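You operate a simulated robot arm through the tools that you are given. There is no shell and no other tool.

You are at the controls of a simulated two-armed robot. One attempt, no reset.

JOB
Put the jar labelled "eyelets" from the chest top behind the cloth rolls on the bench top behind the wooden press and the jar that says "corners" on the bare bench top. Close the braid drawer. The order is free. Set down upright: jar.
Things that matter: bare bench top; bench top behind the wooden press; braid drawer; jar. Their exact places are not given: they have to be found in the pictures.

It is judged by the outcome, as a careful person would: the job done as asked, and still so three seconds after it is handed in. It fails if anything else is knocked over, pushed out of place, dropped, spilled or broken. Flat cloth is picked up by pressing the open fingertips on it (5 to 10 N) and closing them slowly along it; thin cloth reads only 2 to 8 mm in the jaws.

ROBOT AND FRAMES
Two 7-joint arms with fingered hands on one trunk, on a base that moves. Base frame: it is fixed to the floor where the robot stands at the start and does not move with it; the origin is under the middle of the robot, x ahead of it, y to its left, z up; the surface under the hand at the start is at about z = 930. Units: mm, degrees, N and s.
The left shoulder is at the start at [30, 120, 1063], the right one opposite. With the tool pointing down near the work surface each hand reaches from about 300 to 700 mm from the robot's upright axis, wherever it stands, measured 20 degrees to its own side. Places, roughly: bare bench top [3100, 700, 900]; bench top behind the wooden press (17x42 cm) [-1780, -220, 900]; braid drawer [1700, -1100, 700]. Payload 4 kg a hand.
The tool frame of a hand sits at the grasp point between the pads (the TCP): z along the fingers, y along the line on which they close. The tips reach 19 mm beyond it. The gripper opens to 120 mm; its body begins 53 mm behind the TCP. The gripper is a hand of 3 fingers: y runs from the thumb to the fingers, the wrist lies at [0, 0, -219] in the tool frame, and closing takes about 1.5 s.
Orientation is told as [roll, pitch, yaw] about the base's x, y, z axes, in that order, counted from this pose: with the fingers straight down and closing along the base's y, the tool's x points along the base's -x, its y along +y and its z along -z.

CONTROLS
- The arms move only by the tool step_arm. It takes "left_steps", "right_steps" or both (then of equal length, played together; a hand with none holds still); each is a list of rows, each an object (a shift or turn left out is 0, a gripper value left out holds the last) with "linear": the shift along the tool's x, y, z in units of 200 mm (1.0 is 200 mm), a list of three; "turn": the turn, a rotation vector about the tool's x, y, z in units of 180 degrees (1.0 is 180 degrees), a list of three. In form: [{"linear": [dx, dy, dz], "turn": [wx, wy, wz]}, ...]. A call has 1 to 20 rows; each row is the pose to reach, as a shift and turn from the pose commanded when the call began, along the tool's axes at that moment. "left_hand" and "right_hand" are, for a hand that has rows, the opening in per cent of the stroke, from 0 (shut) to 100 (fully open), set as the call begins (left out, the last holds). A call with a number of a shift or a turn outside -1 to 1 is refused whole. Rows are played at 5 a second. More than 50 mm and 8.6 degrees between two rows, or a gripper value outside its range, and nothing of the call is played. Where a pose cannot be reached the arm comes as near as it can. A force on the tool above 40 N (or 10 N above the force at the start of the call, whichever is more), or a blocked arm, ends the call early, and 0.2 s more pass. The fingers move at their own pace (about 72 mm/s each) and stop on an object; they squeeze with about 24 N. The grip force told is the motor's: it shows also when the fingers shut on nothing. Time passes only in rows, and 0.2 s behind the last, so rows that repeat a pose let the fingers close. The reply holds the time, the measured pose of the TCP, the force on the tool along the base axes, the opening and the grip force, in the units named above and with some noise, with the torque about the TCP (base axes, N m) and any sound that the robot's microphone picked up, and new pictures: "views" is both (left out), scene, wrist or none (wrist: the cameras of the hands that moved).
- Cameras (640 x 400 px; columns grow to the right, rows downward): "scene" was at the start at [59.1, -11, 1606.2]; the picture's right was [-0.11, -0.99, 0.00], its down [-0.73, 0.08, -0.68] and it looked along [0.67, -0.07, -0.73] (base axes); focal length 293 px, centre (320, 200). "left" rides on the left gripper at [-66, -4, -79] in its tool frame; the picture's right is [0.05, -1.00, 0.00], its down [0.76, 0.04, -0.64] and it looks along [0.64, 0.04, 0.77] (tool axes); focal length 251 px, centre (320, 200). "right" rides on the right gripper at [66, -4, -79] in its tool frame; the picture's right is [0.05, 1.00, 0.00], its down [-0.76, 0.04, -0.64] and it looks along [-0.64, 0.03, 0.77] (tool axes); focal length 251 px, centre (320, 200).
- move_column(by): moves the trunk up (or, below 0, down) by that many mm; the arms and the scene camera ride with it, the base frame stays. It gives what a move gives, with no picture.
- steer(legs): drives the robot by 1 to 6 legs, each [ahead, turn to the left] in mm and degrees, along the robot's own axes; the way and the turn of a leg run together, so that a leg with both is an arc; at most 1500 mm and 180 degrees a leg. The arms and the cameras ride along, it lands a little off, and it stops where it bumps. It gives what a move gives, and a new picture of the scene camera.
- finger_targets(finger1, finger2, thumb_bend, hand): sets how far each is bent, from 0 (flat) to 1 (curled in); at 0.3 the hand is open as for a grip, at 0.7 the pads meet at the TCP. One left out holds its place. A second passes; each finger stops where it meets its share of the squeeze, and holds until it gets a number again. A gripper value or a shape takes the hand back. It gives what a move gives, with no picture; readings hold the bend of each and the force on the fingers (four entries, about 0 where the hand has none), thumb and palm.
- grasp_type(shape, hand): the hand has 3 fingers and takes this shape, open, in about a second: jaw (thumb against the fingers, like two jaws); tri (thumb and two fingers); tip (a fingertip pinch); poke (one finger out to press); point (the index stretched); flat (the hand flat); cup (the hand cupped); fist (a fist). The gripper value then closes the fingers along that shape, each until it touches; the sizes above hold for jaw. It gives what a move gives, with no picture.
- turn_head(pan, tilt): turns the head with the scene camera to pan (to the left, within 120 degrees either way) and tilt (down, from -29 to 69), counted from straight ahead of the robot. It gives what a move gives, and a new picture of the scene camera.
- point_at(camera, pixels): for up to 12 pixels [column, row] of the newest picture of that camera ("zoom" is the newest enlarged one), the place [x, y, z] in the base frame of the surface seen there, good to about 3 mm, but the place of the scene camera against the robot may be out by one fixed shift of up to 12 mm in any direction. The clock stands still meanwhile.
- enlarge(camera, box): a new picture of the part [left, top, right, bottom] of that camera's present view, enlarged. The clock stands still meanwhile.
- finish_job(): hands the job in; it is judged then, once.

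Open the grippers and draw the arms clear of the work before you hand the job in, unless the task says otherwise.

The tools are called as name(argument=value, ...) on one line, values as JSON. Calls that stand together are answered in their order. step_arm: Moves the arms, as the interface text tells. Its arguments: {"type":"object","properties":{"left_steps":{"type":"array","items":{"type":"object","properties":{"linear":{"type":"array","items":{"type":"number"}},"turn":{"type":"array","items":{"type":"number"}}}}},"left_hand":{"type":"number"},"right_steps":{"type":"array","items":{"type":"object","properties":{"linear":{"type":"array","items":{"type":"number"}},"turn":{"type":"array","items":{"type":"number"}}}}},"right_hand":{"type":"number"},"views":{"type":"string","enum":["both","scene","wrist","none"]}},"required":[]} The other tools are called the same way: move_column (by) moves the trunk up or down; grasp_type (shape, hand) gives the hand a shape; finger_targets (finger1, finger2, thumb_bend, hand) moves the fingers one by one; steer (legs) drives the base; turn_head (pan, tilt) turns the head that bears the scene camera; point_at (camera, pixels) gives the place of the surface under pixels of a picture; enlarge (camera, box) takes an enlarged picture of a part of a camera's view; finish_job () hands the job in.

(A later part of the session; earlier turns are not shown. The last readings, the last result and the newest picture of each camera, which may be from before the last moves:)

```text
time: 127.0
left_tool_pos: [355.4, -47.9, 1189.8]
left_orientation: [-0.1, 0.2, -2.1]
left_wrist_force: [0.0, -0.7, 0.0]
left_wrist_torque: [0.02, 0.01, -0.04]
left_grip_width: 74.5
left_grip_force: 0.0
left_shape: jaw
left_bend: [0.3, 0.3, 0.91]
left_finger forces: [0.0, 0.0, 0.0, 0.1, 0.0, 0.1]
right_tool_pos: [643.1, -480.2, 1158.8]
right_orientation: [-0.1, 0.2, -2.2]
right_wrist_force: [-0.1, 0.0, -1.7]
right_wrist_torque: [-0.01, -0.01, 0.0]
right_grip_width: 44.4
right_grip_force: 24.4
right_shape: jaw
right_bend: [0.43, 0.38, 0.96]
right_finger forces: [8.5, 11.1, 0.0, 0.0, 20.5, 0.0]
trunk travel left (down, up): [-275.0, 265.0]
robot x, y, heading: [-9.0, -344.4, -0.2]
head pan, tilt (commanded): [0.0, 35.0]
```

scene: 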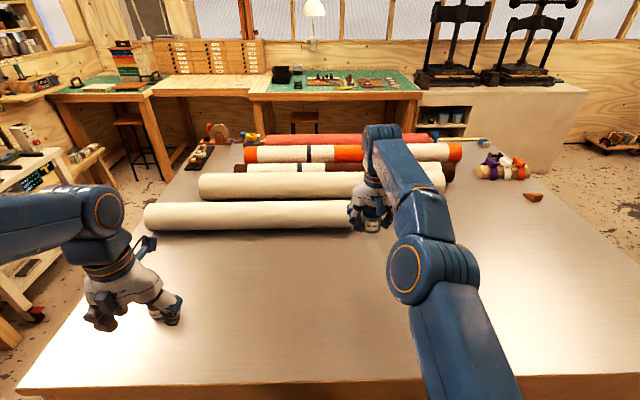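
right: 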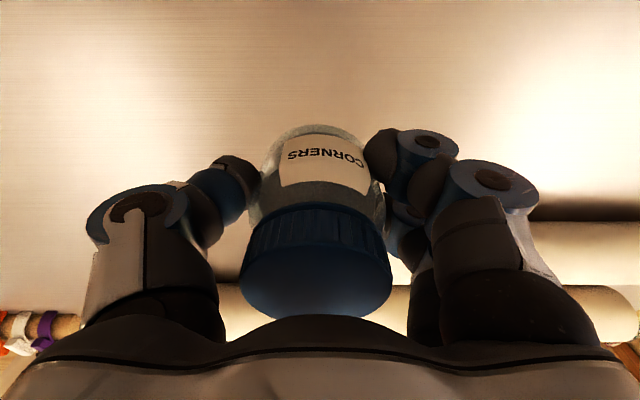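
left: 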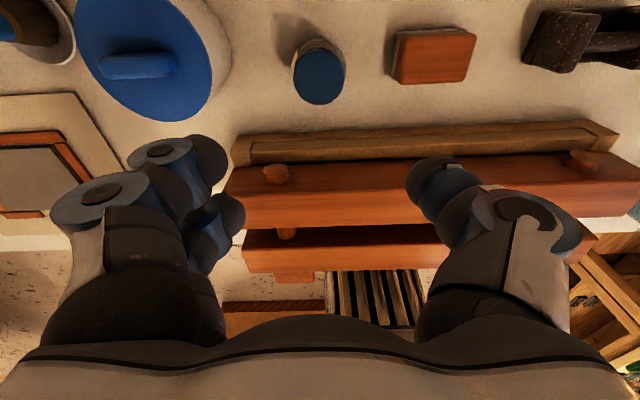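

CORNERS is held (24 N, 44 mm) and lifted clean. I retract the right hand to a carry pose near the body.

step_arm(right_steps=[{"linear": [0.2, -0.05, -0.1]}, {"linear": [0.4, -0.1, -0.2]}, {"linear": [0.6, -0.15, -0.3]}, {"linear": [0.8, -0.2, -0.35]}, {"linear": [1.0, -0.25, -0.35]}], views="none")

step_arm(right_steps=[{"linear": [0.15, -0.05, 0]}, {"linear": [0.3, -0.1, 0]}, {"linear": [0.3, -0.1, 0]}], views="none")

steer(legs=[[-450, 0]])

turn_head(pan=-50, tilt=30)

```text
time: 128.2
left_tool_pos: [355.6, -48.1, 1190.1]
left_orientation: [-0.1, 0.0, -2.1]
left_wrist_force: [-0.7, 0.6, -0.6]
left_wrist_torque: [0.06, -0.02, 0.04]
left_grip_width: 74.5
left_grip_force: 0.0
left_shape: jaw
left_bend: [0.3, 0.3, 0.91]
left_finger forces: [0.0, 0.0, 0.1, 0.0, 0.1, 0.0]
right_tool_pos: [440.7, -521.5, 1229.8]
right_orientation: [0.0, -0.1, -2.1]
right_wrist_force: [-0.1, -0.4, -2.4]
right_wrist_torque: [0.01, -0.02, 0.04]
right_grip_width: 44.1
right_grip_force: 23.8
right_shape: jaw
right_bend: [0.43, 0.38, 0.96]
right_finger forces: [8.4, 11.3, 0.0, 0.0, 20.5, 0.0]
trunk travel left (down, up): [-275.0, 265.0]
robot x, y, heading: [-8.6, -344.1, -0.2]
head pan, tilt (commanded): [0.0, 35.0]
```

```text
time: 129.0
left_tool_pos: [357.0, -46.5, 1190.7]
left_orientation: [-0.1, 0.1, -2.2]
left_wrist_force: [0.4, 0.3, 0.0]
left_wrist_torque: [-0.01, -0.01, -0.03]
left_grip_width: 74.5
left_grip_force: 0.1
left_shape: jaw
left_bend: [0.3, 0.3, 0.91]
left_finger forces: [0.0, 0.1, 0.1, 0.0, 0.1, 0.0]
right_tool_pos: [382.4, -538.9, 1226.8]
right_orientation: [-0.1, 0.1, -2.0]
right_wrist_force: [0.7, -0.3, -0.8]
right_wrist_torque: [0.0, -0.03, -0.03]
right_grip_width: 44.2
right_grip_force: 24.2
right_shape: jaw
right_bend: [0.43, 0.38, 0.96]
right_finger forces: [8.3, 11.2, 0.0, 0.0, 20.4, 0.0]
trunk travel left (down, up): [-275.0, 265.0]
robot x, y, heading: [-5.5, -349.5, -0.5]
head pan, tilt (commanded): [0.0, 35.0]
```

```text
time: 131.8
left_tool_pos: [-98.5, -46.6, 1190.4]
left_orientation: [-0.1, -0.1, -2.8]
left_wrist_force: [-0.6, -0.7, 0.2]
left_wrist_torque: [-0.01, 0.01, -0.04]
left_grip_width: 74.5
left_grip_force: 0.1
left_shape: jaw
left_bend: [0.3, 0.3, 0.91]
left_finger forces: [0.0, 0.1, 0.0, 0.1, 0.0, 0.0]
right_tool_pos: [-79.9, -538.2, 1228.4]
right_orientation: [-0.1, 0.1, -2.7]
right_wrist_force: [-0.5, -0.1, -1.9]
right_wrist_torque: [0.0, 0.01, 0.0]
right_grip_width: 44.0
right_grip_force: 24.0
right_shape: jaw
right_bend: [0.43, 0.38, 0.96]
right_finger forces: [8.3, 11.2, 0.0, 0.1, 20.3, 0.1]
trunk travel left (down, up): [-275.0, 265.0]
robot x, y, heading: [-464.5, -341.2, -0.7]
head pan, tilt (commanded): [0.0, 35.0]
```

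scene: 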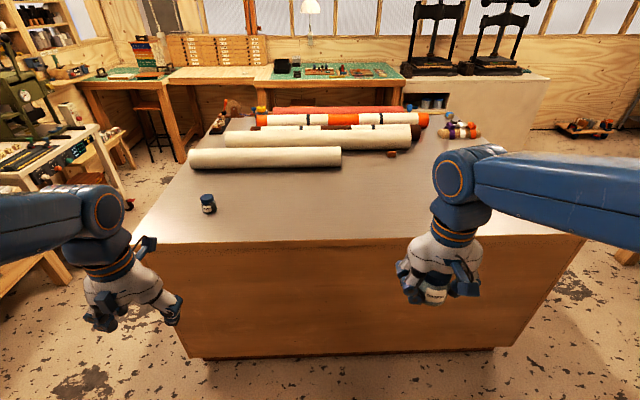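

```text
time: 133.0
left_tool_pos: [-99.4, -47.5, 1189.4]
left_orientation: [-0.1, 0.1, -2.9]
left_wrist_force: [-0.3, -0.1, -0.8]
left_wrist_torque: [-0.02, 0.0, 0.03]
left_grip_width: 74.4
left_grip_force: 0.1
left_shape: jaw
left_bend: [0.3, 0.3, 0.91]
left_finger forces: [0.0, 0.1, 0.0, 0.0, 0.1, 0.0]
right_tool_pos: [-80.7, -538.8, 1229.3]
right_orientation: [-0.1, 0.0, -2.9]
right_wrist_force: [0.5, -0.8, -2.5]
right_wrist_torque: [0.02, -0.03, 0.0]
right_grip_width: 44.1
right_grip_force: 24.0
right_shape: jaw
right_bend: [0.43, 0.38, 0.96]
right_finger forces: [8.3, 11.3, 0.1, 0.0, 20.4, 0.0]
trunk travel left (down, up): [-275.0, 265.0]
robot x, y, heading: [-464.7, -341.0, -0.8]
head pan, tilt (commanded): [-50.0, 30.0]
```

scene: 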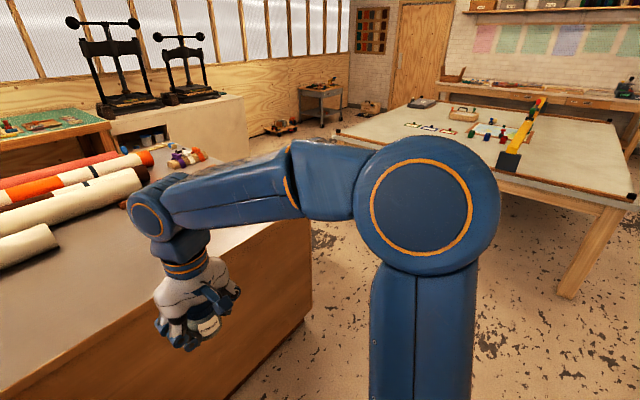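

I measure the gap between the chest's right side and the big table.

point_at(camera="scene", pixels=[[308, 222], [310, 305], [345, 132], [640, 205], [560, 180], [565, 290], [250, 130], [320, 235], [275, 128], [320, 125], [205, 160]])

```text
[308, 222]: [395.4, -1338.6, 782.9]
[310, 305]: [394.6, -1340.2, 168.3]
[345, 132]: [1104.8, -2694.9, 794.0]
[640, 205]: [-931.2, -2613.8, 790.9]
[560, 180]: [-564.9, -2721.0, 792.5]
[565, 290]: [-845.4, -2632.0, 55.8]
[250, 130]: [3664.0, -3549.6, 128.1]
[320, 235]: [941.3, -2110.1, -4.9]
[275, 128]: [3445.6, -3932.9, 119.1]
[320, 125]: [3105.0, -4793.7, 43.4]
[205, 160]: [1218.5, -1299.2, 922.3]
```

The aisle right of the chest is about 1280 mm wide (chest y≈−1340, table y≈−2620). I turn right in two stages to head down that way.

steer(legs=[[0, -40]])

steer(legs=[[0, -40]])

turn_head(pan=0, tilt=30)

```text
time: 135.2
left_tool_pos: [4.4, -349.7, 1188.8]
left_orientation: [-0.1, 0.0, -42.7]
left_wrist_force: [0.3, -0.3, -0.1]
left_wrist_torque: [-0.02, 0.03, -0.01]
left_grip_width: 74.2
left_grip_force: 0.0
left_shape: jaw
left_bend: [0.3, 0.3, 0.91]
left_finger forces: [0.1, 0.0, 0.0, 0.1, 0.0, 0.0]
right_tool_pos: [-295.3, -740.4, 1228.0]
right_orientation: [0.0, 0.1, -42.6]
right_wrist_force: [-0.4, 0.1, -1.5]
right_wrist_torque: [0.02, 0.02, 0.0]
right_grip_width: 44.0
right_grip_force: 24.2
right_shape: jaw
right_bend: [0.43, 0.38, 0.96]
right_finger forces: [8.2, 11.4, 0.1, 0.0, 20.5, 0.0]
trunk travel left (down, up): [-275.0, 265.0]
robot x, y, heading: [-442.5, -312.0, -41.1]
head pan, tilt (commanded): [-50.0, 30.0]
```

scene: 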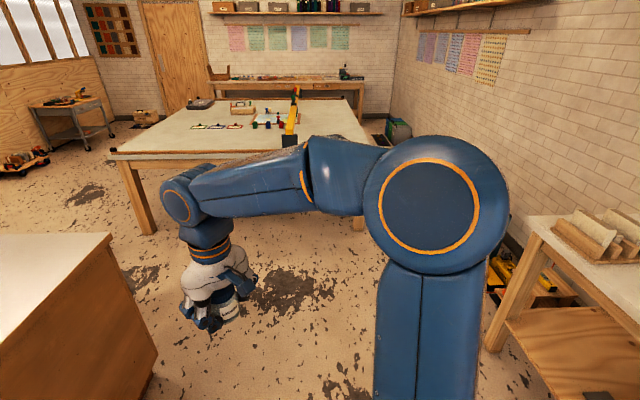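

```text
time: 137.5
left_tool_pos: [-130.8, -633.3, 1189.1]
left_orientation: [-0.2, 0.1, -83.5]
left_wrist_force: [0.4, -0.3, -0.4]
left_wrist_torque: [-0.05, -0.02, 0.02]
left_grip_width: 74.2
left_grip_force: 0.2
left_shape: jaw
left_bend: [0.3, 0.3, 0.91]
left_finger forces: [0.0, 0.1, 0.0, 0.1, 0.1, 0.0]
right_tool_pos: [-612.1, -732.8, 1228.0]
right_orientation: [-0.1, 0.0, -83.6]
right_wrist_force: [0.3, 0.5, -2.4]
right_wrist_torque: [-0.04, 0.04, -0.03]
right_grip_width: 43.7
right_grip_force: 23.9
right_shape: jaw
right_bend: [0.44, 0.39, 0.96]
right_finger forces: [7.7, 12.8, 0.1, 0.0, 20.8, 0.1]
trunk travel left (down, up): [-275.0, 265.0]
robot x, y, heading: [-401.0, -307.8, -81.1]
head pan, tilt (commanded): [-50.0, 30.0]
```

scene: 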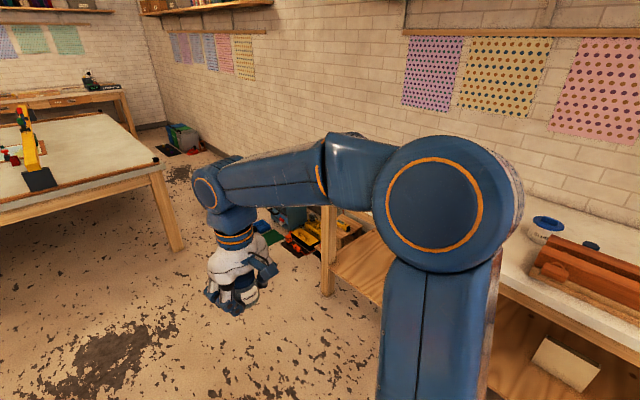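

```text
time: 138.7
left_tool_pos: [-131.4, -636.3, 1188.6]
left_orientation: [0.0, 0.0, -83.4]
left_wrist_force: [0.0, -0.3, 0.1]
left_wrist_torque: [-0.01, 0.0, -0.02]
left_grip_width: 74.5
left_grip_force: 0.1
left_shape: jaw
left_bend: [0.3, 0.3, 0.91]
left_finger forces: [0.1, 0.0, 0.0, 0.0, 0.0, 0.1]
right_tool_pos: [-613.7, -735.6, 1226.8]
right_orientation: [0.0, 0.0, -83.4]
right_wrist_force: [-0.1, 0.4, -1.5]
right_wrist_torque: [0.02, 0.0, -0.01]
right_grip_width: 43.3
right_grip_force: 24.2
right_shape: jaw
right_bend: [0.44, 0.39, 0.96]
right_finger forces: [8.4, 12.4, 0.0, 0.0, 21.4, 0.0]
trunk travel left (down, up): [-275.0, 265.0]
robot x, y, heading: [-398.1, -307.1, -81.7]
head pan, tilt (commanded): [0.0, 30.0]
```

scene: 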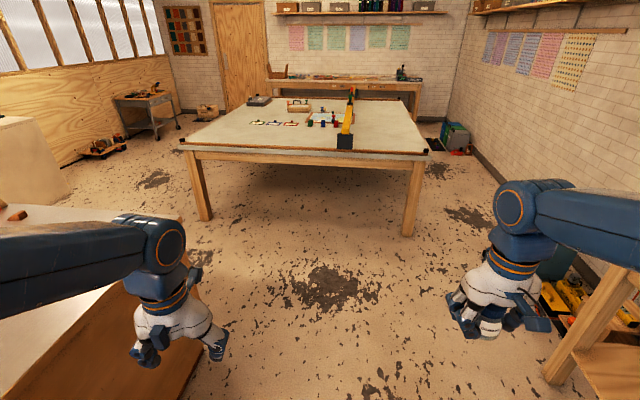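

The way ahead is clear; I drive 1680 mm down to y≈−1970.

steer(legs=[[1500, 0], [150, 0]])

steer(legs=[[0, 40]])

steer(legs=[[0, 40]])

```text
time: 147.0
left_tool_pos: [115.6, -2232.1, 1189.4]
left_orientation: [-0.1, 0.3, -83.2]
left_wrist_force: [0.0, -0.6, 0.4]
left_wrist_torque: [0.04, 0.01, 0.0]
left_grip_width: 74.3
left_grip_force: 0.1
left_shape: jaw
left_bend: [0.3, 0.3, 0.91]
left_finger forces: [0.1, 0.0, 0.0, 0.0, 0.0, 0.0]
right_tool_pos: [-367.5, -2334.9, 1227.3]
right_orientation: [0.0, 0.1, -83.1]
right_wrist_force: [0.1, 0.0, -3.0]
right_wrist_torque: [0.01, 0.03, 0.03]
right_grip_width: 43.5
right_grip_force: 24.7
right_shape: jaw
right_bend: [0.44, 0.39, 0.96]
right_finger forces: [8.4, 12.6, 0.0, 0.1, 21.3, 0.1]
trunk travel left (down, up): [-275.0, 265.0]
robot x, y, heading: [-158.2, -1908.8, -81.1]
head pan, tilt (commanded): [0.0, 30.0]
```

scene: 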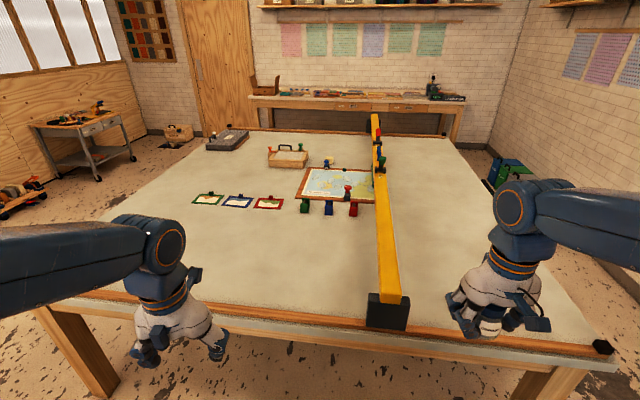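

```text
time: 149.2
left_tool_pos: [259.3, -1984.4, 1190.0]
left_orientation: [0.0, -0.1, -43.4]
left_wrist_force: [0.8, 0.6, 0.6]
left_wrist_torque: [0.02, -0.03, -0.01]
left_grip_width: 74.4
left_grip_force: 0.0
left_shape: jaw
left_bend: [0.3, 0.3, 0.91]
left_finger forces: [0.0, 0.1, 0.0, 0.0, 0.1, 0.0]
right_tool_pos: [-47.5, -2369.4, 1227.5]
right_orientation: [0.1, 0.0, -43.5]
right_wrist_force: [0.6, -0.1, -2.5]
right_wrist_torque: [0.01, -0.01, -0.01]
right_grip_width: 43.3
right_grip_force: 23.6
right_shape: jaw
right_bend: [0.44, 0.39, 0.96]
right_finger forces: [7.5, 12.8, 0.0, 0.0, 21.0, 0.1]
trunk travel left (down, up): [-275.0, 265.0]
robot x, y, heading: [-181.4, -1934.5, -41.2]
head pan, tilt (commanded): [0.0, 30.0]
```

scene: 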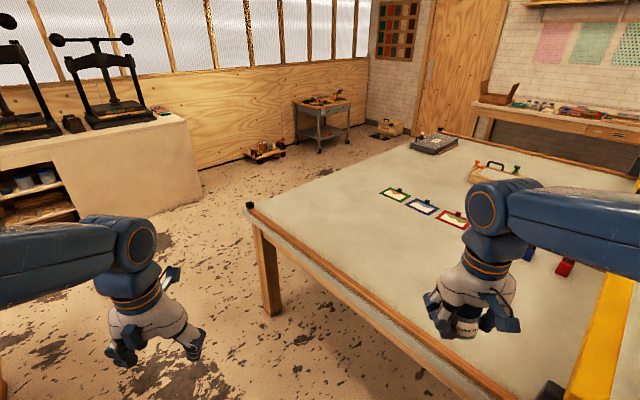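

```text
time: 151.5
left_tool_pos: [184.3, -1685.6, 1191.7]
left_orientation: [0.0, 0.0, -2.7]
left_wrist_force: [-0.5, -0.9, -0.7]
left_wrist_torque: [0.02, -0.04, 0.01]
left_grip_width: 74.5
left_grip_force: 0.0
left_shape: jaw
left_bend: [0.3, 0.3, 0.91]
left_finger forces: [0.0, 0.1, 0.0, 0.0, 0.1, 0.1]
right_tool_pos: [202.7, -2177.3, 1228.3]
right_orientation: [0.1, -0.1, -2.9]
right_wrist_force: [-0.6, -1.3, -2.1]
right_wrist_torque: [-0.01, -0.01, -0.02]
right_grip_width: 43.3
right_grip_force: 24.2
right_shape: jaw
right_bend: [0.43, 0.38, 0.97]
right_finger forces: [8.2, 12.3, 0.1, 0.0, 21.2, 0.0]
trunk travel left (down, up): [-275.0, 265.0]
robot x, y, heading: [-181.1, -1975.1, -1.5]
head pan, tilt (commanded): [0.0, 30.0]
```

scene: 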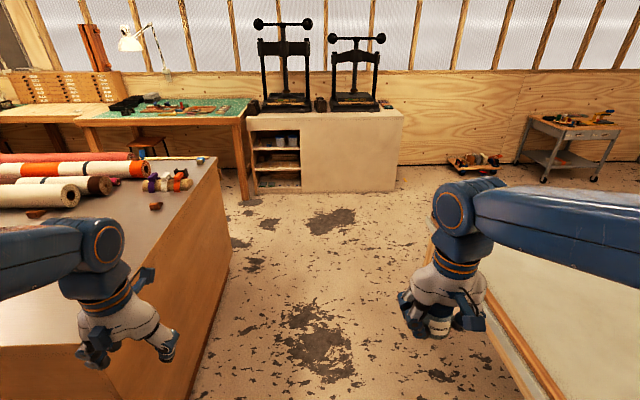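

Clear aisle ahead. I drive 2380 mm along it to x≈2200 and then look left at the chest's drawer side.

steer(legs=[[1500, 0.5], [880, 0]])

turn_head(pan=100, tilt=35)

```text
time: 163.2
left_tool_pos: [2568.4, -1708.5, 1189.6]
left_orientation: [0.0, 0.1, -2.3]
left_wrist_force: [0.5, 0.5, 0.4]
left_wrist_torque: [0.05, 0.01, 0.01]
left_grip_width: 74.3
left_grip_force: 0.0
left_shape: jaw
left_bend: [0.3, 0.3, 0.91]
left_finger forces: [0.0, 0.0, 0.0, 0.0, 0.0, 0.1]
right_tool_pos: [2592.1, -2201.5, 1228.1]
right_orientation: [0.0, 0.1, -2.6]
right_wrist_force: [-0.2, 0.4, -1.3]
right_wrist_torque: [-0.02, 0.03, 0.01]
right_grip_width: 43.0
right_grip_force: 24.0
right_shape: jaw
right_bend: [0.43, 0.38, 0.97]
right_finger forces: [8.2, 12.6, 0.0, 0.0, 21.3, 0.1]
trunk travel left (down, up): [-275.0, 265.0]
robot x, y, heading: [2203.5, -1999.6, -1.2]
head pan, tilt (commanded): [0.0, 30.0]
```

scene: 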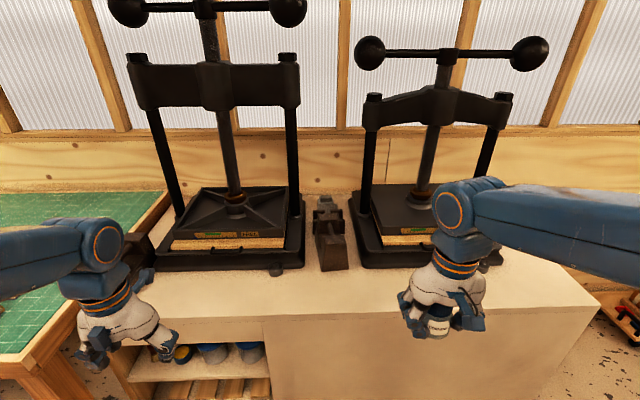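

```text
time: 165.0
left_tool_pos: [2568.7, -1708.0, 1189.7]
left_orientation: [0.0, 0.1, -2.4]
left_wrist_force: [0.3, -0.6, -0.2]
left_wrist_torque: [0.04, 0.0, -0.02]
left_grip_width: 74.2
left_grip_force: 0.0
left_shape: jaw
left_bend: [0.3, 0.3, 0.91]
left_finger forces: [0.1, 0.0, 0.0, 0.0, 0.0, 0.1]
right_tool_pos: [2592.2, -2202.0, 1227.3]
right_orientation: [-0.1, 0.1, -2.5]
right_wrist_force: [-0.1, 1.1, -1.4]
right_wrist_torque: [0.01, 0.02, 0.03]
right_grip_width: 43.2
right_grip_force: 23.8
right_shape: jaw
right_bend: [0.43, 0.38, 0.97]
right_finger forces: [8.2, 12.6, 0.0, 0.0, 21.3, 0.1]
trunk travel left (down, up): [-275.0, 265.0]
robot x, y, heading: [2204.8, -2002.5, -0.6]
head pan, tilt (commanded): [100.0, 35.0]
```

scene: 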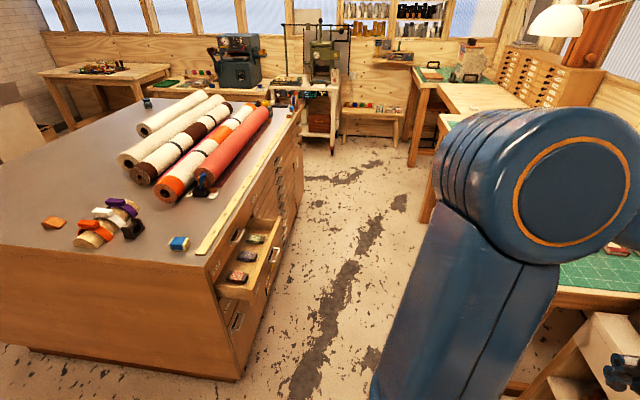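

The open drawer shows at (250,265) on the chest's front. I enlarge and measure it.

enlarge(camera="scene", box=[190, 190, 310, 350])

point_at(camera="scene", pixels=[[270, 262], [281, 222], [252, 297], [225, 282], [248, 272], [240, 235], [210, 265], [300, 110], [265, 150], [235, 350], [270, 280]])

```text
2.50 times, centred on (250, 270) of scene
```

zoom: 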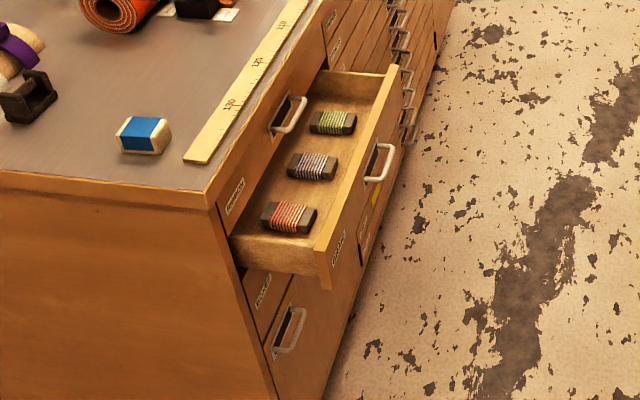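

```text
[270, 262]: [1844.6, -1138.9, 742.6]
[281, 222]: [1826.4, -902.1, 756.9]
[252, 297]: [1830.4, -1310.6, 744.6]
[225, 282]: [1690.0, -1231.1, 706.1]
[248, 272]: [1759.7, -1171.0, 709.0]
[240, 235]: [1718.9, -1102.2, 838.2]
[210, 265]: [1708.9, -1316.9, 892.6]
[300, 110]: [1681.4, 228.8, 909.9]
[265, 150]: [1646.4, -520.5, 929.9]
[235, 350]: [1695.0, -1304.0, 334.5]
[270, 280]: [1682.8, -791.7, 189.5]
```

Drawer front is at x≈1835–1845, y −1310…−890, top z≈757; closed it would be at ≈1700. I'll deliver the jar first, so I turn left toward +y along the aisle.

steer(legs=[[0, 42]])

steer(legs=[[0, 44]])

turn_head(pan=0, tilt=35)

```text
time: 167.2
left_tool_pos: [2291.4, -1541.3, 1189.0]
left_orientation: [-0.2, 0.2, 37.9]
left_wrist_force: [-0.8, 0.7, -0.5]
left_wrist_torque: [-0.06, 0.01, 0.0]
left_grip_width: 74.3
left_grip_force: 0.0
left_shape: jaw
left_bend: [0.3, 0.3, 0.91]
left_finger forces: [0.0, 0.0, 0.1, 0.1, 0.0, 0.0]
right_tool_pos: [2628.0, -1901.4, 1227.7]
right_orientation: [-0.2, 0.1, 38.1]
right_wrist_force: [0.5, 1.2, -1.5]
right_wrist_torque: [-0.04, 0.01, -0.01]
right_grip_width: 43.1
right_grip_force: 23.6
right_shape: jaw
right_bend: [0.44, 0.38, 0.97]
right_finger forces: [8.1, 12.4, 0.1, 0.0, 20.9, 0.0]
trunk travel left (down, up): [-275.0, 265.0]
robot x, y, heading: [2227.6, -2032.5, 40.4]
head pan, tilt (commanded): [100.0, 35.0]
stopped in leg 1: the robot was blocked; the commanded pose is now the measured one
```

scene: 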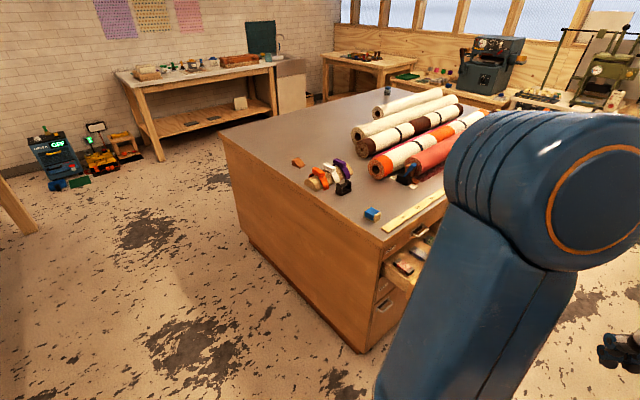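

```text
time: 169.4
left_tool_pos: [1971.9, -1609.1, 1189.6]
left_orientation: [0.0, 0.2, 77.0]
left_wrist_force: [0.2, -0.5, -0.3]
left_wrist_torque: [-0.01, -0.02, 0.0]
left_grip_width: 74.3
left_grip_force: 0.2
left_shape: jaw
left_bend: [0.3, 0.3, 0.91]
left_finger forces: [0.0, 0.0, 0.1, 0.1, 0.0, 0.0]
right_tool_pos: [2460.6, -1677.1, 1227.4]
right_orientation: [-0.2, 0.2, 76.8]
right_wrist_force: [0.2, 0.6, -1.7]
right_wrist_torque: [-0.03, 0.0, 0.03]
right_grip_width: 43.1
right_grip_force: 24.2
right_shape: jaw
right_bend: [0.44, 0.38, 0.97]
right_finger forces: [7.9, 12.5, 0.1, 0.0, 20.8, 0.1]
trunk travel left (down, up): [-275.0, 265.0]
robot x, y, heading: [2267.7, -2041.5, 80.8]
head pan, tilt (commanded): [100.0, 35.0]
stopped in leg 1: the robot was blocked; the commanded pose is now the measured one
```

scene: 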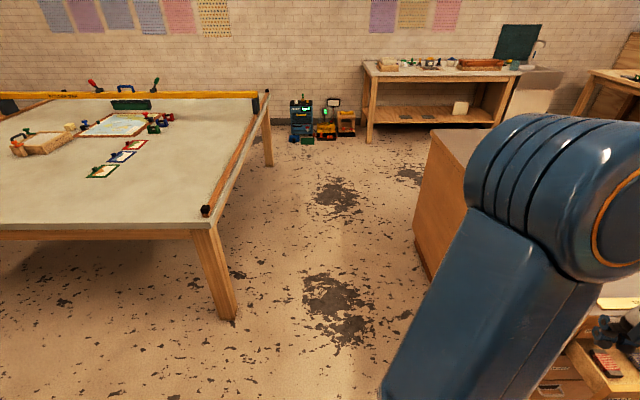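

```text
time: 171.2
left_tool_pos: [1973.0, -1609.5, 1189.5]
left_orientation: [0.0, 0.1, 77.0]
left_wrist_force: [0.2, 0.1, -0.1]
left_wrist_torque: [0.03, 0.03, 0.01]
left_grip_width: 74.6
left_grip_force: 0.2
left_shape: jaw
left_bend: [0.3, 0.3, 0.91]
left_finger forces: [0.0, 0.1, 0.0, 0.0, 0.0, 0.0]
right_tool_pos: [2460.9, -1678.7, 1228.3]
right_orientation: [-0.1, 0.1, 76.9]
right_wrist_force: [0.1, -0.5, -2.1]
right_wrist_torque: [0.01, -0.01, 0.03]
right_grip_width: 43.0
right_grip_force: 23.9
right_shape: jaw
right_bend: [0.44, 0.38, 0.97]
right_finger forces: [7.9, 12.6, 0.0, 0.0, 20.9, 0.1]
trunk travel left (down, up): [-275.0, 265.0]
robot x, y, heading: [2270.0, -2042.3, 80.6]
head pan, tilt (commanded): [0.0, 35.0]
```

scene: 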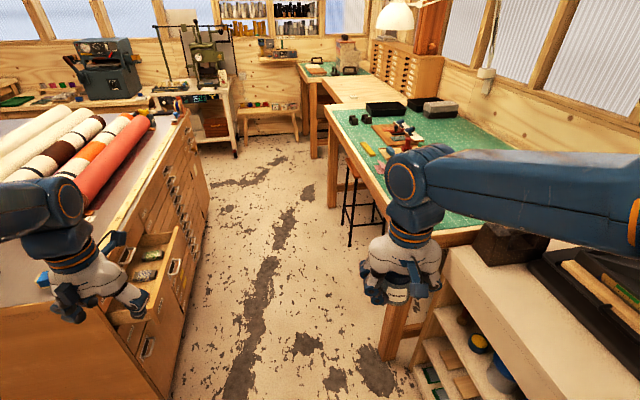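

I measure the aisle: drawer (180,260), stool (360,200), bench legs and bench edges.

point_at(camera="scene", pixels=[[182, 262], [150, 345], [350, 225], [385, 215], [350, 240], [390, 330], [415, 330], [335, 150], [330, 190], [330, 110], [450, 260], [235, 150]])

point_at(camera="scene", pixels=[[345, 85], [380, 92], [400, 95], [318, 82], [365, 80], [385, 108], [312, 150], [355, 92]])

enlarge(camera="scene", box=[280, 30, 460, 140])

```text
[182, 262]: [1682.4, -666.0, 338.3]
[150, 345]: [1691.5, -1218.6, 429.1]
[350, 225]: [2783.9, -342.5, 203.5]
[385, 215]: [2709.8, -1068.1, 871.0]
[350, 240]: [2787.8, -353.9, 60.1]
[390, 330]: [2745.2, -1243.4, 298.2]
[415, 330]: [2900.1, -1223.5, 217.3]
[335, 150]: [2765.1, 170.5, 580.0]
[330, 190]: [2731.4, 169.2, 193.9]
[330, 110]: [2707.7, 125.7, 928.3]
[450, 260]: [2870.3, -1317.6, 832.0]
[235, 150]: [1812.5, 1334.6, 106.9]
```

```text
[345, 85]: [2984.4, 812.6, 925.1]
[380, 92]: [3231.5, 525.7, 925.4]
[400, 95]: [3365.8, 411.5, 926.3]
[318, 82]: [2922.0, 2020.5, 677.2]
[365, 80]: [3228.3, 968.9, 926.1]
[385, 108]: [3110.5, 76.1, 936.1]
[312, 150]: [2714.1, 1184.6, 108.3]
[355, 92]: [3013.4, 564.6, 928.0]
```

```text
3.56 times, centred on (370, 85) of scene
```

zoom: 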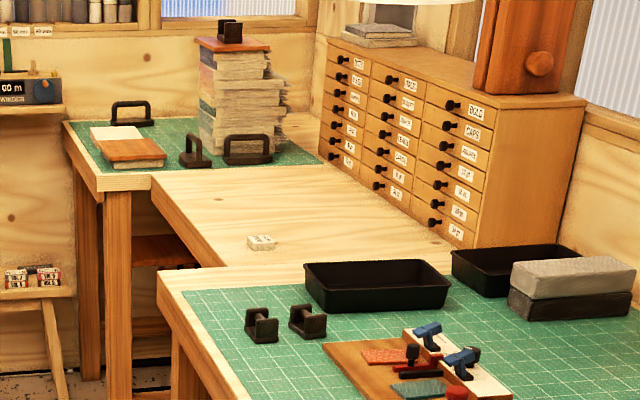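

The bare bench is the recessed middle one (front x≈2850, y≈200–1100); the green benches' fronts are at x≈2710. I straighten to heading ~88.7° and drive up the aisle 2700 mm.

steer(legs=[[0, 8], [1350, 0]])

```text
time: 178.6
left_tool_pos: [1936.7, -310.2, 1190.4]
left_orientation: [-0.1, 0.0, 85.9]
left_wrist_force: [-0.6, 0.0, 0.0]
left_wrist_torque: [-0.01, -0.04, 0.01]
left_grip_width: 74.4
left_grip_force: 0.0
left_shape: jaw
left_bend: [0.3, 0.3, 0.91]
left_finger forces: [0.0, 0.1, 0.0, 0.1, 0.0, 0.1]
right_tool_pos: [2427.0, -304.0, 1228.4]
right_orientation: [-0.1, 0.0, 85.8]
right_wrist_force: [-0.6, -0.6, -2.8]
right_wrist_torque: [-0.03, 0.01, -0.01]
right_grip_width: 43.0
right_grip_force: 24.3
right_shape: jaw
right_bend: [0.44, 0.38, 0.97]
right_finger forces: [7.6, 12.7, 0.0, 0.0, 20.4, 0.0]
trunk travel left (down, up): [-275.0, 265.0]
robot x, y, heading: [2295.6, -689.2, 89.2]
head pan, tilt (commanded): [0.0, 35.0]
```

scene: 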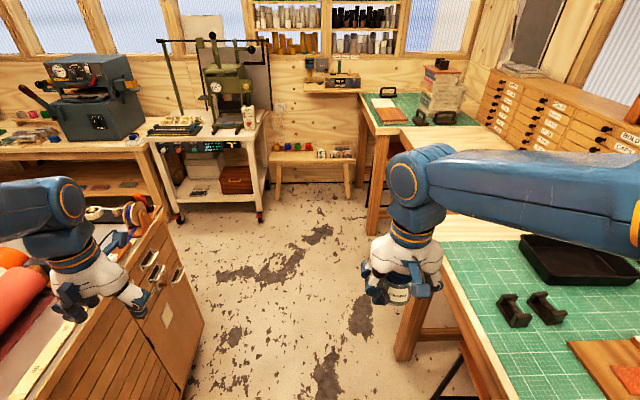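

The aisle ahead is free. I drive another 1340 mm.

steer(legs=[[1340, 0]])

turn_head(pan=-75, tilt=40)

```text
time: 185.2
left_tool_pos: [1916.6, 1012.2, 1189.8]
left_orientation: [-0.1, 0.1, 87.5]
left_wrist_force: [-0.1, -0.3, -0.2]
left_wrist_torque: [0.01, -0.01, 0.02]
left_grip_width: 74.3
left_grip_force: 0.2
left_shape: jaw
left_bend: [0.3, 0.3, 0.91]
left_finger forces: [0.0, 0.1, 0.0, 0.0, 0.0, 0.0]
right_tool_pos: [2408.1, 1035.1, 1227.5]
right_orientation: [-0.1, 0.2, 87.4]
right_wrist_force: [0.5, 0.5, -1.8]
right_wrist_torque: [-0.05, 0.02, -0.01]
right_grip_width: 42.9
right_grip_force: 23.5
right_shape: jaw
right_bend: [0.44, 0.38, 0.97]
right_finger forces: [7.5, 12.8, 0.0, 0.1, 20.4, 0.0]
trunk travel left (down, up): [-275.0, 265.0]
robot x, y, heading: [2283.1, 645.9, 91.1]
head pan, tilt (commanded): [0.0, 35.0]
```

scene: 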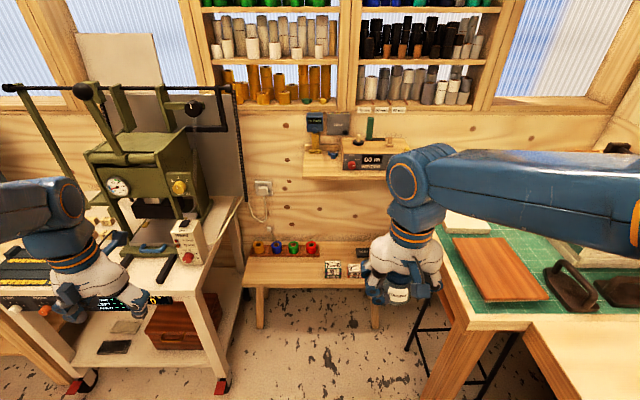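

```text
time: 186.7
left_tool_pos: [1916.7, 1012.7, 1190.2]
left_orientation: [-0.1, 0.1, 87.5]
left_wrist_force: [0.1, -0.2, -0.4]
left_wrist_torque: [0.0, -0.01, 0.02]
left_grip_width: 74.3
left_grip_force: 0.1
left_shape: jaw
left_bend: [0.3, 0.3, 0.91]
left_finger forces: [0.0, 0.1, 0.0, 0.0, 0.0, 0.0]
right_tool_pos: [2407.5, 1034.2, 1228.1]
right_orientation: [-0.1, 0.1, 87.5]
right_wrist_force: [0.1, -0.8, -2.8]
right_wrist_torque: [-0.05, 0.03, 0.0]
right_grip_width: 43.0
right_grip_force: 23.6
right_shape: jaw
right_bend: [0.44, 0.38, 0.97]
right_finger forces: [7.5, 12.8, 0.0, 0.0, 20.4, 0.1]
trunk travel left (down, up): [-275.0, 265.0]
robot x, y, heading: [2289.0, 644.0, 91.2]
head pan, tilt (commanded): [-75.0, 40.0]
```

scene: 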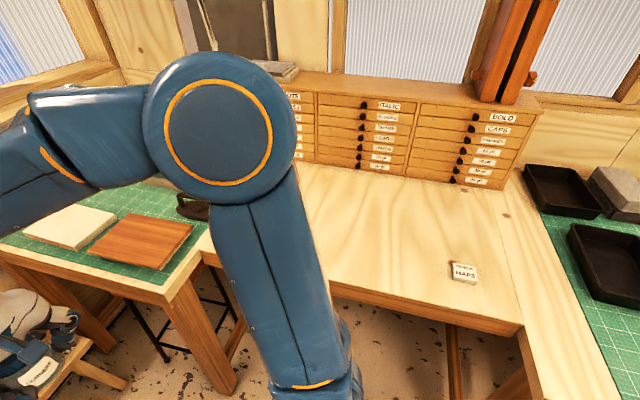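

The bare wooden bench is in view with a small "MAPS" block at (463,272). I measure its edges.

point_at(camera="scene", pixels=[[463, 270], [520, 325], [420, 305], [335, 285], [520, 200], [510, 185], [400, 180], [320, 170], [190, 280], [210, 240], [555, 300], [225, 390]])

```text
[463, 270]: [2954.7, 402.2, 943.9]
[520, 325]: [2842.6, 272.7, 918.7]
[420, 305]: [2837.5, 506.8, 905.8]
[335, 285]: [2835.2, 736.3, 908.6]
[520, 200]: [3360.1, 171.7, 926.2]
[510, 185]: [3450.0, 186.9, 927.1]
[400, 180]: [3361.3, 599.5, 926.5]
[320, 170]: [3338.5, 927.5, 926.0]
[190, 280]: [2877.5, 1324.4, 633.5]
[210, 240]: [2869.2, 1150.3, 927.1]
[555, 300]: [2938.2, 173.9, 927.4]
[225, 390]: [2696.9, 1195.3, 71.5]
```

Bare bench: x 2837–3360, y 175–1150, z≈926 (scene). I turn right in two stages to face it.

steer(legs=[[0, -44]])

steer(legs=[[0, -44]])

turn_head(pan=0, tilt=40)

```text
time: 189.0
left_tool_pos: [2258.3, 1166.4, 1189.7]
left_orientation: [-0.1, 0.2, 45.3]
left_wrist_force: [-0.8, 0.1, -0.2]
left_wrist_torque: [0.01, -0.05, -0.01]
left_grip_width: 74.3
left_grip_force: 0.0
left_shape: jaw
left_bend: [0.3, 0.3, 0.91]
left_finger forces: [0.0, 0.0, 0.1, 0.0, 0.0, 0.0]
right_tool_pos: [2636.0, 852.0, 1227.5]
right_orientation: [0.0, 0.0, 45.4]
right_wrist_force: [1.5, 0.1, -1.4]
right_wrist_torque: [-0.02, 0.05, 0.01]
right_grip_width: 42.7
right_grip_force: 23.7
right_shape: jaw
right_bend: [0.44, 0.38, 0.97]
right_finger forces: [7.0, 13.2, 0.0, 0.0, 20.6, 0.1]
trunk travel left (down, up): [-275.0, 265.0]
robot x, y, heading: [2253.4, 671.8, 48.1]
head pan, tilt (commanded): [-75.0, 40.0]
stopped in leg 1: the robot was blocked; the commanded pose is now the measured one
```

scene: 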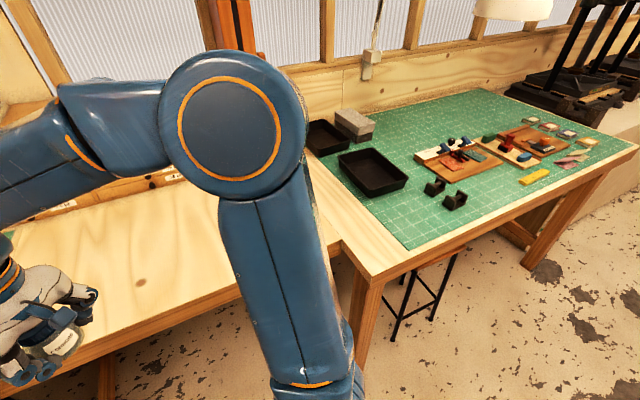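

```text
time: 191.3
left_tool_pos: [2586.4, 1041.7, 1189.9]
left_orientation: [0.0, 0.2, 4.2]
left_wrist_force: [0.2, 0.0, -0.6]
left_wrist_torque: [0.04, 0.0, -0.01]
left_grip_width: 74.4
left_grip_force: 0.0
left_shape: jaw
left_bend: [0.3, 0.3, 0.91]
left_finger forces: [0.1, 0.0, 0.0, 0.0, 0.0, 0.1]
right_tool_pos: [2667.6, 553.8, 1227.5]
right_orientation: [0.0, 0.2, 4.4]
right_wrist_force: [0.6, -0.9, -2.2]
right_wrist_torque: [0.06, 0.06, -0.02]
right_grip_width: 42.0
right_grip_force: 24.1
right_shape: jaw
right_bend: [0.46, 0.38, 0.97]
right_finger forces: [5.6, 14.1, 0.1, 0.0, 18.8, 0.0]
trunk travel left (down, up): [-275.0, 265.0]
robot x, y, heading: [2249.1, 716.1, 5.7]
head pan, tilt (commanded): [-75.0, 40.0]
stopped in leg 1: the robot was blocked; the commanded pose is now the measured one
```

scene: 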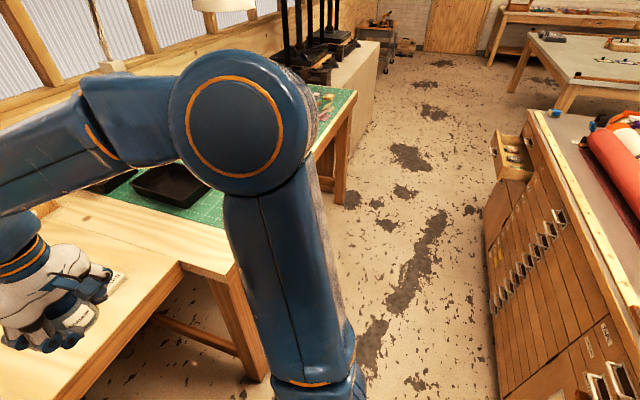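

```text
time: 192.8
left_tool_pos: [2586.4, 1043.6, 1189.1]
left_orientation: [-0.1, 0.1, 4.3]
left_wrist_force: [0.3, 0.0, -0.4]
left_wrist_torque: [0.01, 0.04, 0.04]
left_grip_width: 74.1
left_grip_force: 0.1
left_shape: jaw
left_bend: [0.3, 0.3, 0.91]
left_finger forces: [0.1, 0.0, 0.0, 0.0, 0.0, 0.0]
right_tool_pos: [2665.5, 557.5, 1228.5]
right_orientation: [0.0, 0.0, 4.5]
right_wrist_force: [0.2, 0.4, -1.8]
right_wrist_torque: [0.0, 0.02, -0.03]
right_grip_width: 41.8
right_grip_force: 23.5
right_shape: jaw
right_bend: [0.46, 0.38, 0.97]
right_finger forces: [5.7, 14.2, 0.1, 0.1, 18.9, 0.0]
trunk travel left (down, up): [-275.0, 265.0]
robot x, y, heading: [2247.3, 714.9, 5.6]
head pan, tilt (commanded): [0.0, 40.0]
```

scene: 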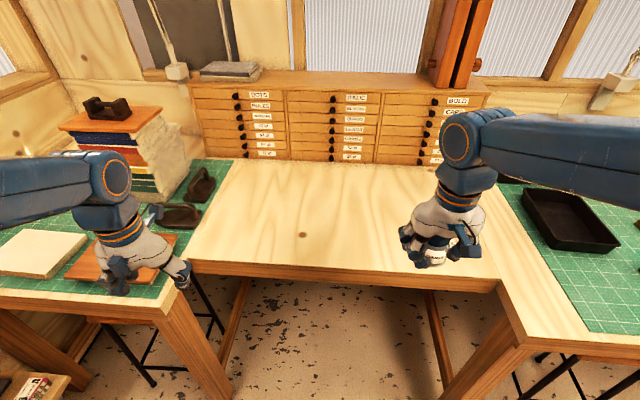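

Facing the bare bench now at [2247,715], heading 5.6°. The grip width has crept to 42 mm, so I check the held jar in the right wrist camera.

step_arm(right_steps=[{"linear": [0, 0, 0]}], views="wrist")

enlarge(camera="scene", box=[380, 190, 510, 280])

```text
time: 193.2
left_tool_pos: [2586.1, 1042.9, 1188.9]
left_orientation: [-0.1, 0.1, 4.4]
left_wrist_force: [0.0, 0.1, 0.0]
left_wrist_torque: [0.01, -0.01, -0.02]
left_grip_width: 74.4
left_grip_force: 0.0
left_shape: jaw
left_bend: [0.3, 0.3, 0.91]
left_finger forces: [0.0, 0.0, 0.0, 0.1, 0.1, 0.0]
right_tool_pos: [2665.4, 557.3, 1228.2]
right_orientation: [-0.1, 0.0, 4.5]
right_wrist_force: [0.2, 0.3, -1.9]
right_wrist_torque: [0.01, -0.01, -0.01]
right_grip_width: 42.1
right_grip_force: 24.3
right_shape: jaw
right_bend: [0.46, 0.38, 0.97]
right_finger forces: [5.5, 14.2, 0.0, 0.1, 18.9, 0.0]
trunk travel left (down, up): [-275.0, 265.0]
robot x, y, heading: [2251.6, 718.3, 5.6]
head pan, tilt (commanded): [0.0, 40.0]
```

right: 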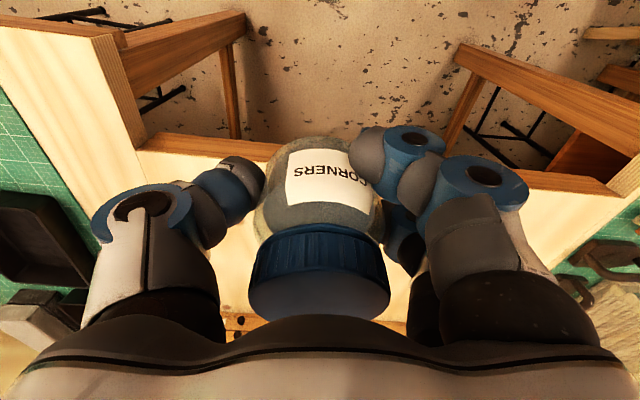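

```text
4.44 times, centred on (445, 235) of scene
```

zoom: 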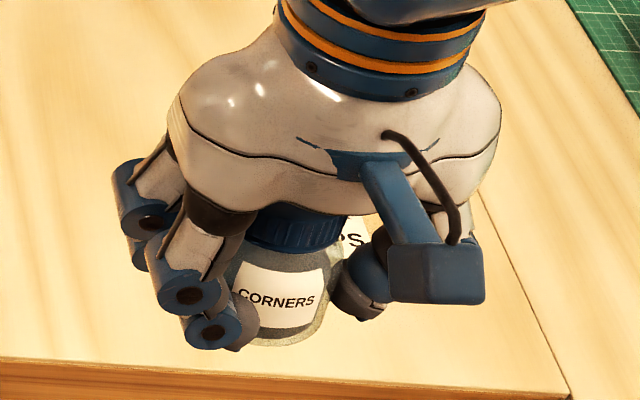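

The jar is still upright in the hand (label CORNERS readable). I drive 150 mm ahead into the recess in front of the bare bench.

steer(legs=[[150, 0]])

```text
time: 194.5
left_tool_pos: [2736.8, 1057.1, 1188.8]
left_orientation: [-0.2, 0.2, 4.3]
left_wrist_force: [0.2, -0.3, -0.4]
left_wrist_torque: [0.03, 0.08, 0.01]
left_grip_width: 74.1
left_grip_force: 0.0
left_shape: jaw
left_bend: [0.3, 0.3, 0.91]
left_finger forces: [0.0, 0.0, 0.1, 0.0, 0.0, 0.1]
right_tool_pos: [2815.9, 571.2, 1227.5]
right_orientation: [0.0, 0.1, 4.4]
right_wrist_force: [-0.8, -0.8, -1.0]
right_wrist_torque: [0.03, 0.01, 0.0]
right_grip_width: 41.9
right_grip_force: 24.1
right_shape: jaw
right_bend: [0.46, 0.38, 0.97]
right_finger forces: [5.7, 14.3, 0.1, 0.0, 18.8, 0.0]
trunk travel left (down, up): [-275.0, 265.0]
robot x, y, heading: [2398.7, 733.3, 5.8]
head pan, tilt (commanded): [0.0, 40.0]
```

scene: 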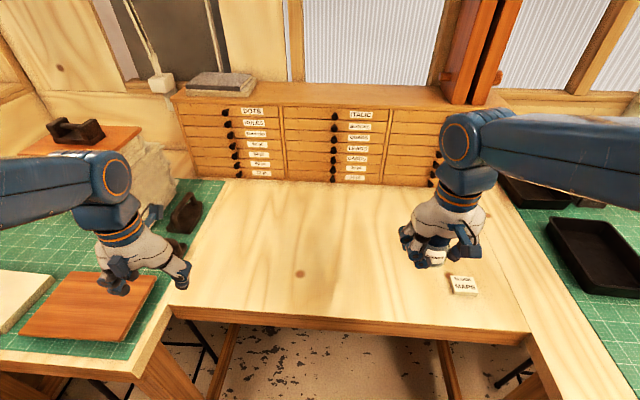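

I bring the right hand over the bare top near [3007,638], still high.

step_arm(right_steps=[{"linear": [-0.2, 0.05, 0.1]}, {"linear": [-0.4, 0.1, 0.2]}, {"linear": [-0.6, 0.16, 0.3]}, {"linear": [-0.8, 0.21, 0.4]}, {"linear": [-0.98, 0.26, 0.5]}, {"linear": [-0.98, 0.26, 0.6]}, {"linear": [-0.98, 0.26, 0.6]}], views="both")

```text
time: 196.1
left_tool_pos: [2736.2, 1058.5, 1189.1]
left_orientation: [-0.1, 0.1, 4.2]
left_wrist_force: [-0.2, -0.7, -1.3]
left_wrist_torque: [0.03, 0.02, -0.02]
left_grip_width: 74.2
left_grip_force: 0.0
left_shape: jaw
left_bend: [0.3, 0.3, 0.91]
left_finger forces: [0.1, 0.1, 0.0, 0.0, 0.1, 0.0]
right_tool_pos: [3006.5, 640.2, 1107.5]
right_orientation: [-0.1, 0.1, 4.3]
right_wrist_force: [0.3, -0.2, -2.0]
right_wrist_torque: [0.0, 0.02, -0.02]
right_grip_width: 41.9
right_grip_force: 24.4
right_shape: jaw
right_bend: [0.46, 0.38, 0.97]
right_finger forces: [5.1, 14.4, 0.0, 0.0, 18.4, 0.0]
trunk travel left (down, up): [-275.0, 265.0]
robot x, y, heading: [2400.6, 732.4, 5.7]
head pan, tilt (commanded): [0.0, 40.0]
```

scene: 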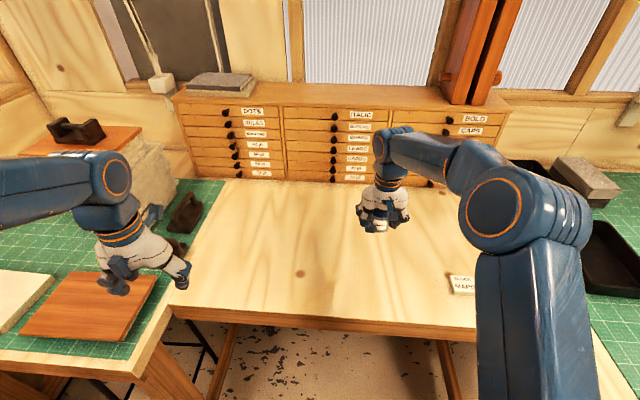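
right: 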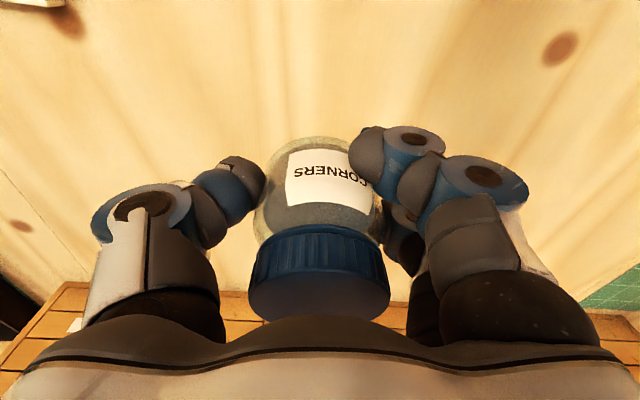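

The spot beneath is bare. I measure the surface height from the wrist camera.

point_at(camera="right", pixels=[[200, 120], [450, 90], [320, 60], [150, 60], [500, 60], [320, 115]])

```text
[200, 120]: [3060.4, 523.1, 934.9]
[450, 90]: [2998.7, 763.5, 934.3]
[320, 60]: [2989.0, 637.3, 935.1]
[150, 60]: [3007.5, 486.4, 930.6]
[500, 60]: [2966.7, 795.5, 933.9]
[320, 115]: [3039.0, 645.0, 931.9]
```

Surface z≈933.5, so contact is expected at TCP ≈ 964. I descend to ≈973, then creep.

step_arm(right_steps=[{"linear": [0, 0, 0.15]}, {"linear": [0, 0, 0.3]}, {"linear": [0, 0, 0.45]}, {"linear": [0, 0, 0.58]}, {"linear": [0, 0, 0.65]}, {"linear": [0, 0, 0.67]}, {"linear": [0, 0, 0.67]}], views="wrist")

step_arm(right_steps=[{"linear": [0, 0, 0.01]}, {"linear": [0, 0, 0.02]}, {"linear": [0, 0, 0.025]}], views="none")

```text
time: 197.7
left_tool_pos: [2736.0, 1058.4, 1188.6]
left_orientation: [-0.1, 0.2, 4.3]
left_wrist_force: [-0.6, 0.6, -0.4]
left_wrist_torque: [-0.04, 0.0, 0.0]
left_grip_width: 74.5
left_grip_force: 0.0
left_shape: jaw
left_bend: [0.3, 0.3, 0.91]
left_finger forces: [0.0, 0.0, 0.0, 0.1, 0.0, 0.0]
right_tool_pos: [3005.9, 638.7, 972.4]
right_orientation: [-0.1, 0.1, 4.4]
right_wrist_force: [0.5, -0.8, -2.6]
right_wrist_torque: [-0.02, 0.04, 0.0]
right_grip_width: 41.7
right_grip_force: 24.3
right_shape: jaw
right_bend: [0.46, 0.38, 0.97]
right_finger forces: [5.1, 14.5, 0.0, 0.0, 18.5, 0.1]
trunk travel left (down, up): [-275.0, 265.0]
robot x, y, heading: [2397.9, 734.2, 5.5]
head pan, tilt (commanded): [0.0, 40.0]
```

right: 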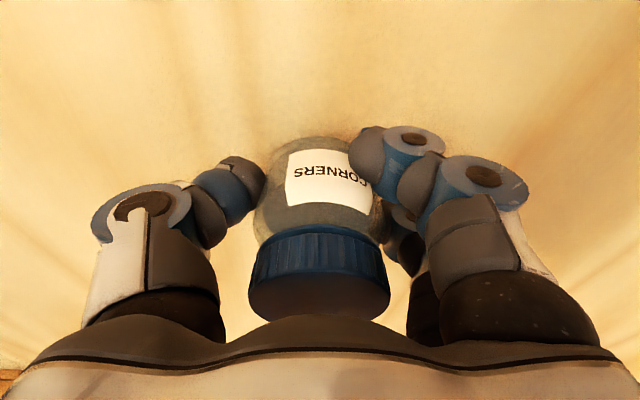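

```text
time: 198.5
left_tool_pos: [2735.2, 1057.7, 1188.9]
left_orientation: [-0.2, 0.0, 4.4]
left_wrist_force: [0.0, 0.4, 0.2]
left_wrist_torque: [-0.02, 0.01, 0.02]
left_grip_width: 74.4
left_grip_force: 0.1
left_shape: jaw
left_bend: [0.3, 0.3, 0.91]
left_finger forces: [0.0, 0.0, 0.0, 0.0, 0.0, 0.0]
right_tool_pos: [3005.2, 638.1, 968.2]
right_orientation: [0.0, 0.0, 4.5]
right_wrist_force: [0.7, 0.5, -2.4]
right_wrist_torque: [0.0, 0.02, 0.02]
right_grip_width: 41.6
right_grip_force: 24.1
right_shape: jaw
right_bend: [0.46, 0.38, 0.97]
right_finger forces: [5.1, 14.5, 0.0, 0.1, 18.4, 0.1]
trunk travel left (down, up): [-275.0, 265.0]
robot x, y, heading: [2401.0, 732.0, 5.9]
head pan, tilt (commanded): [0.0, 40.0]
```

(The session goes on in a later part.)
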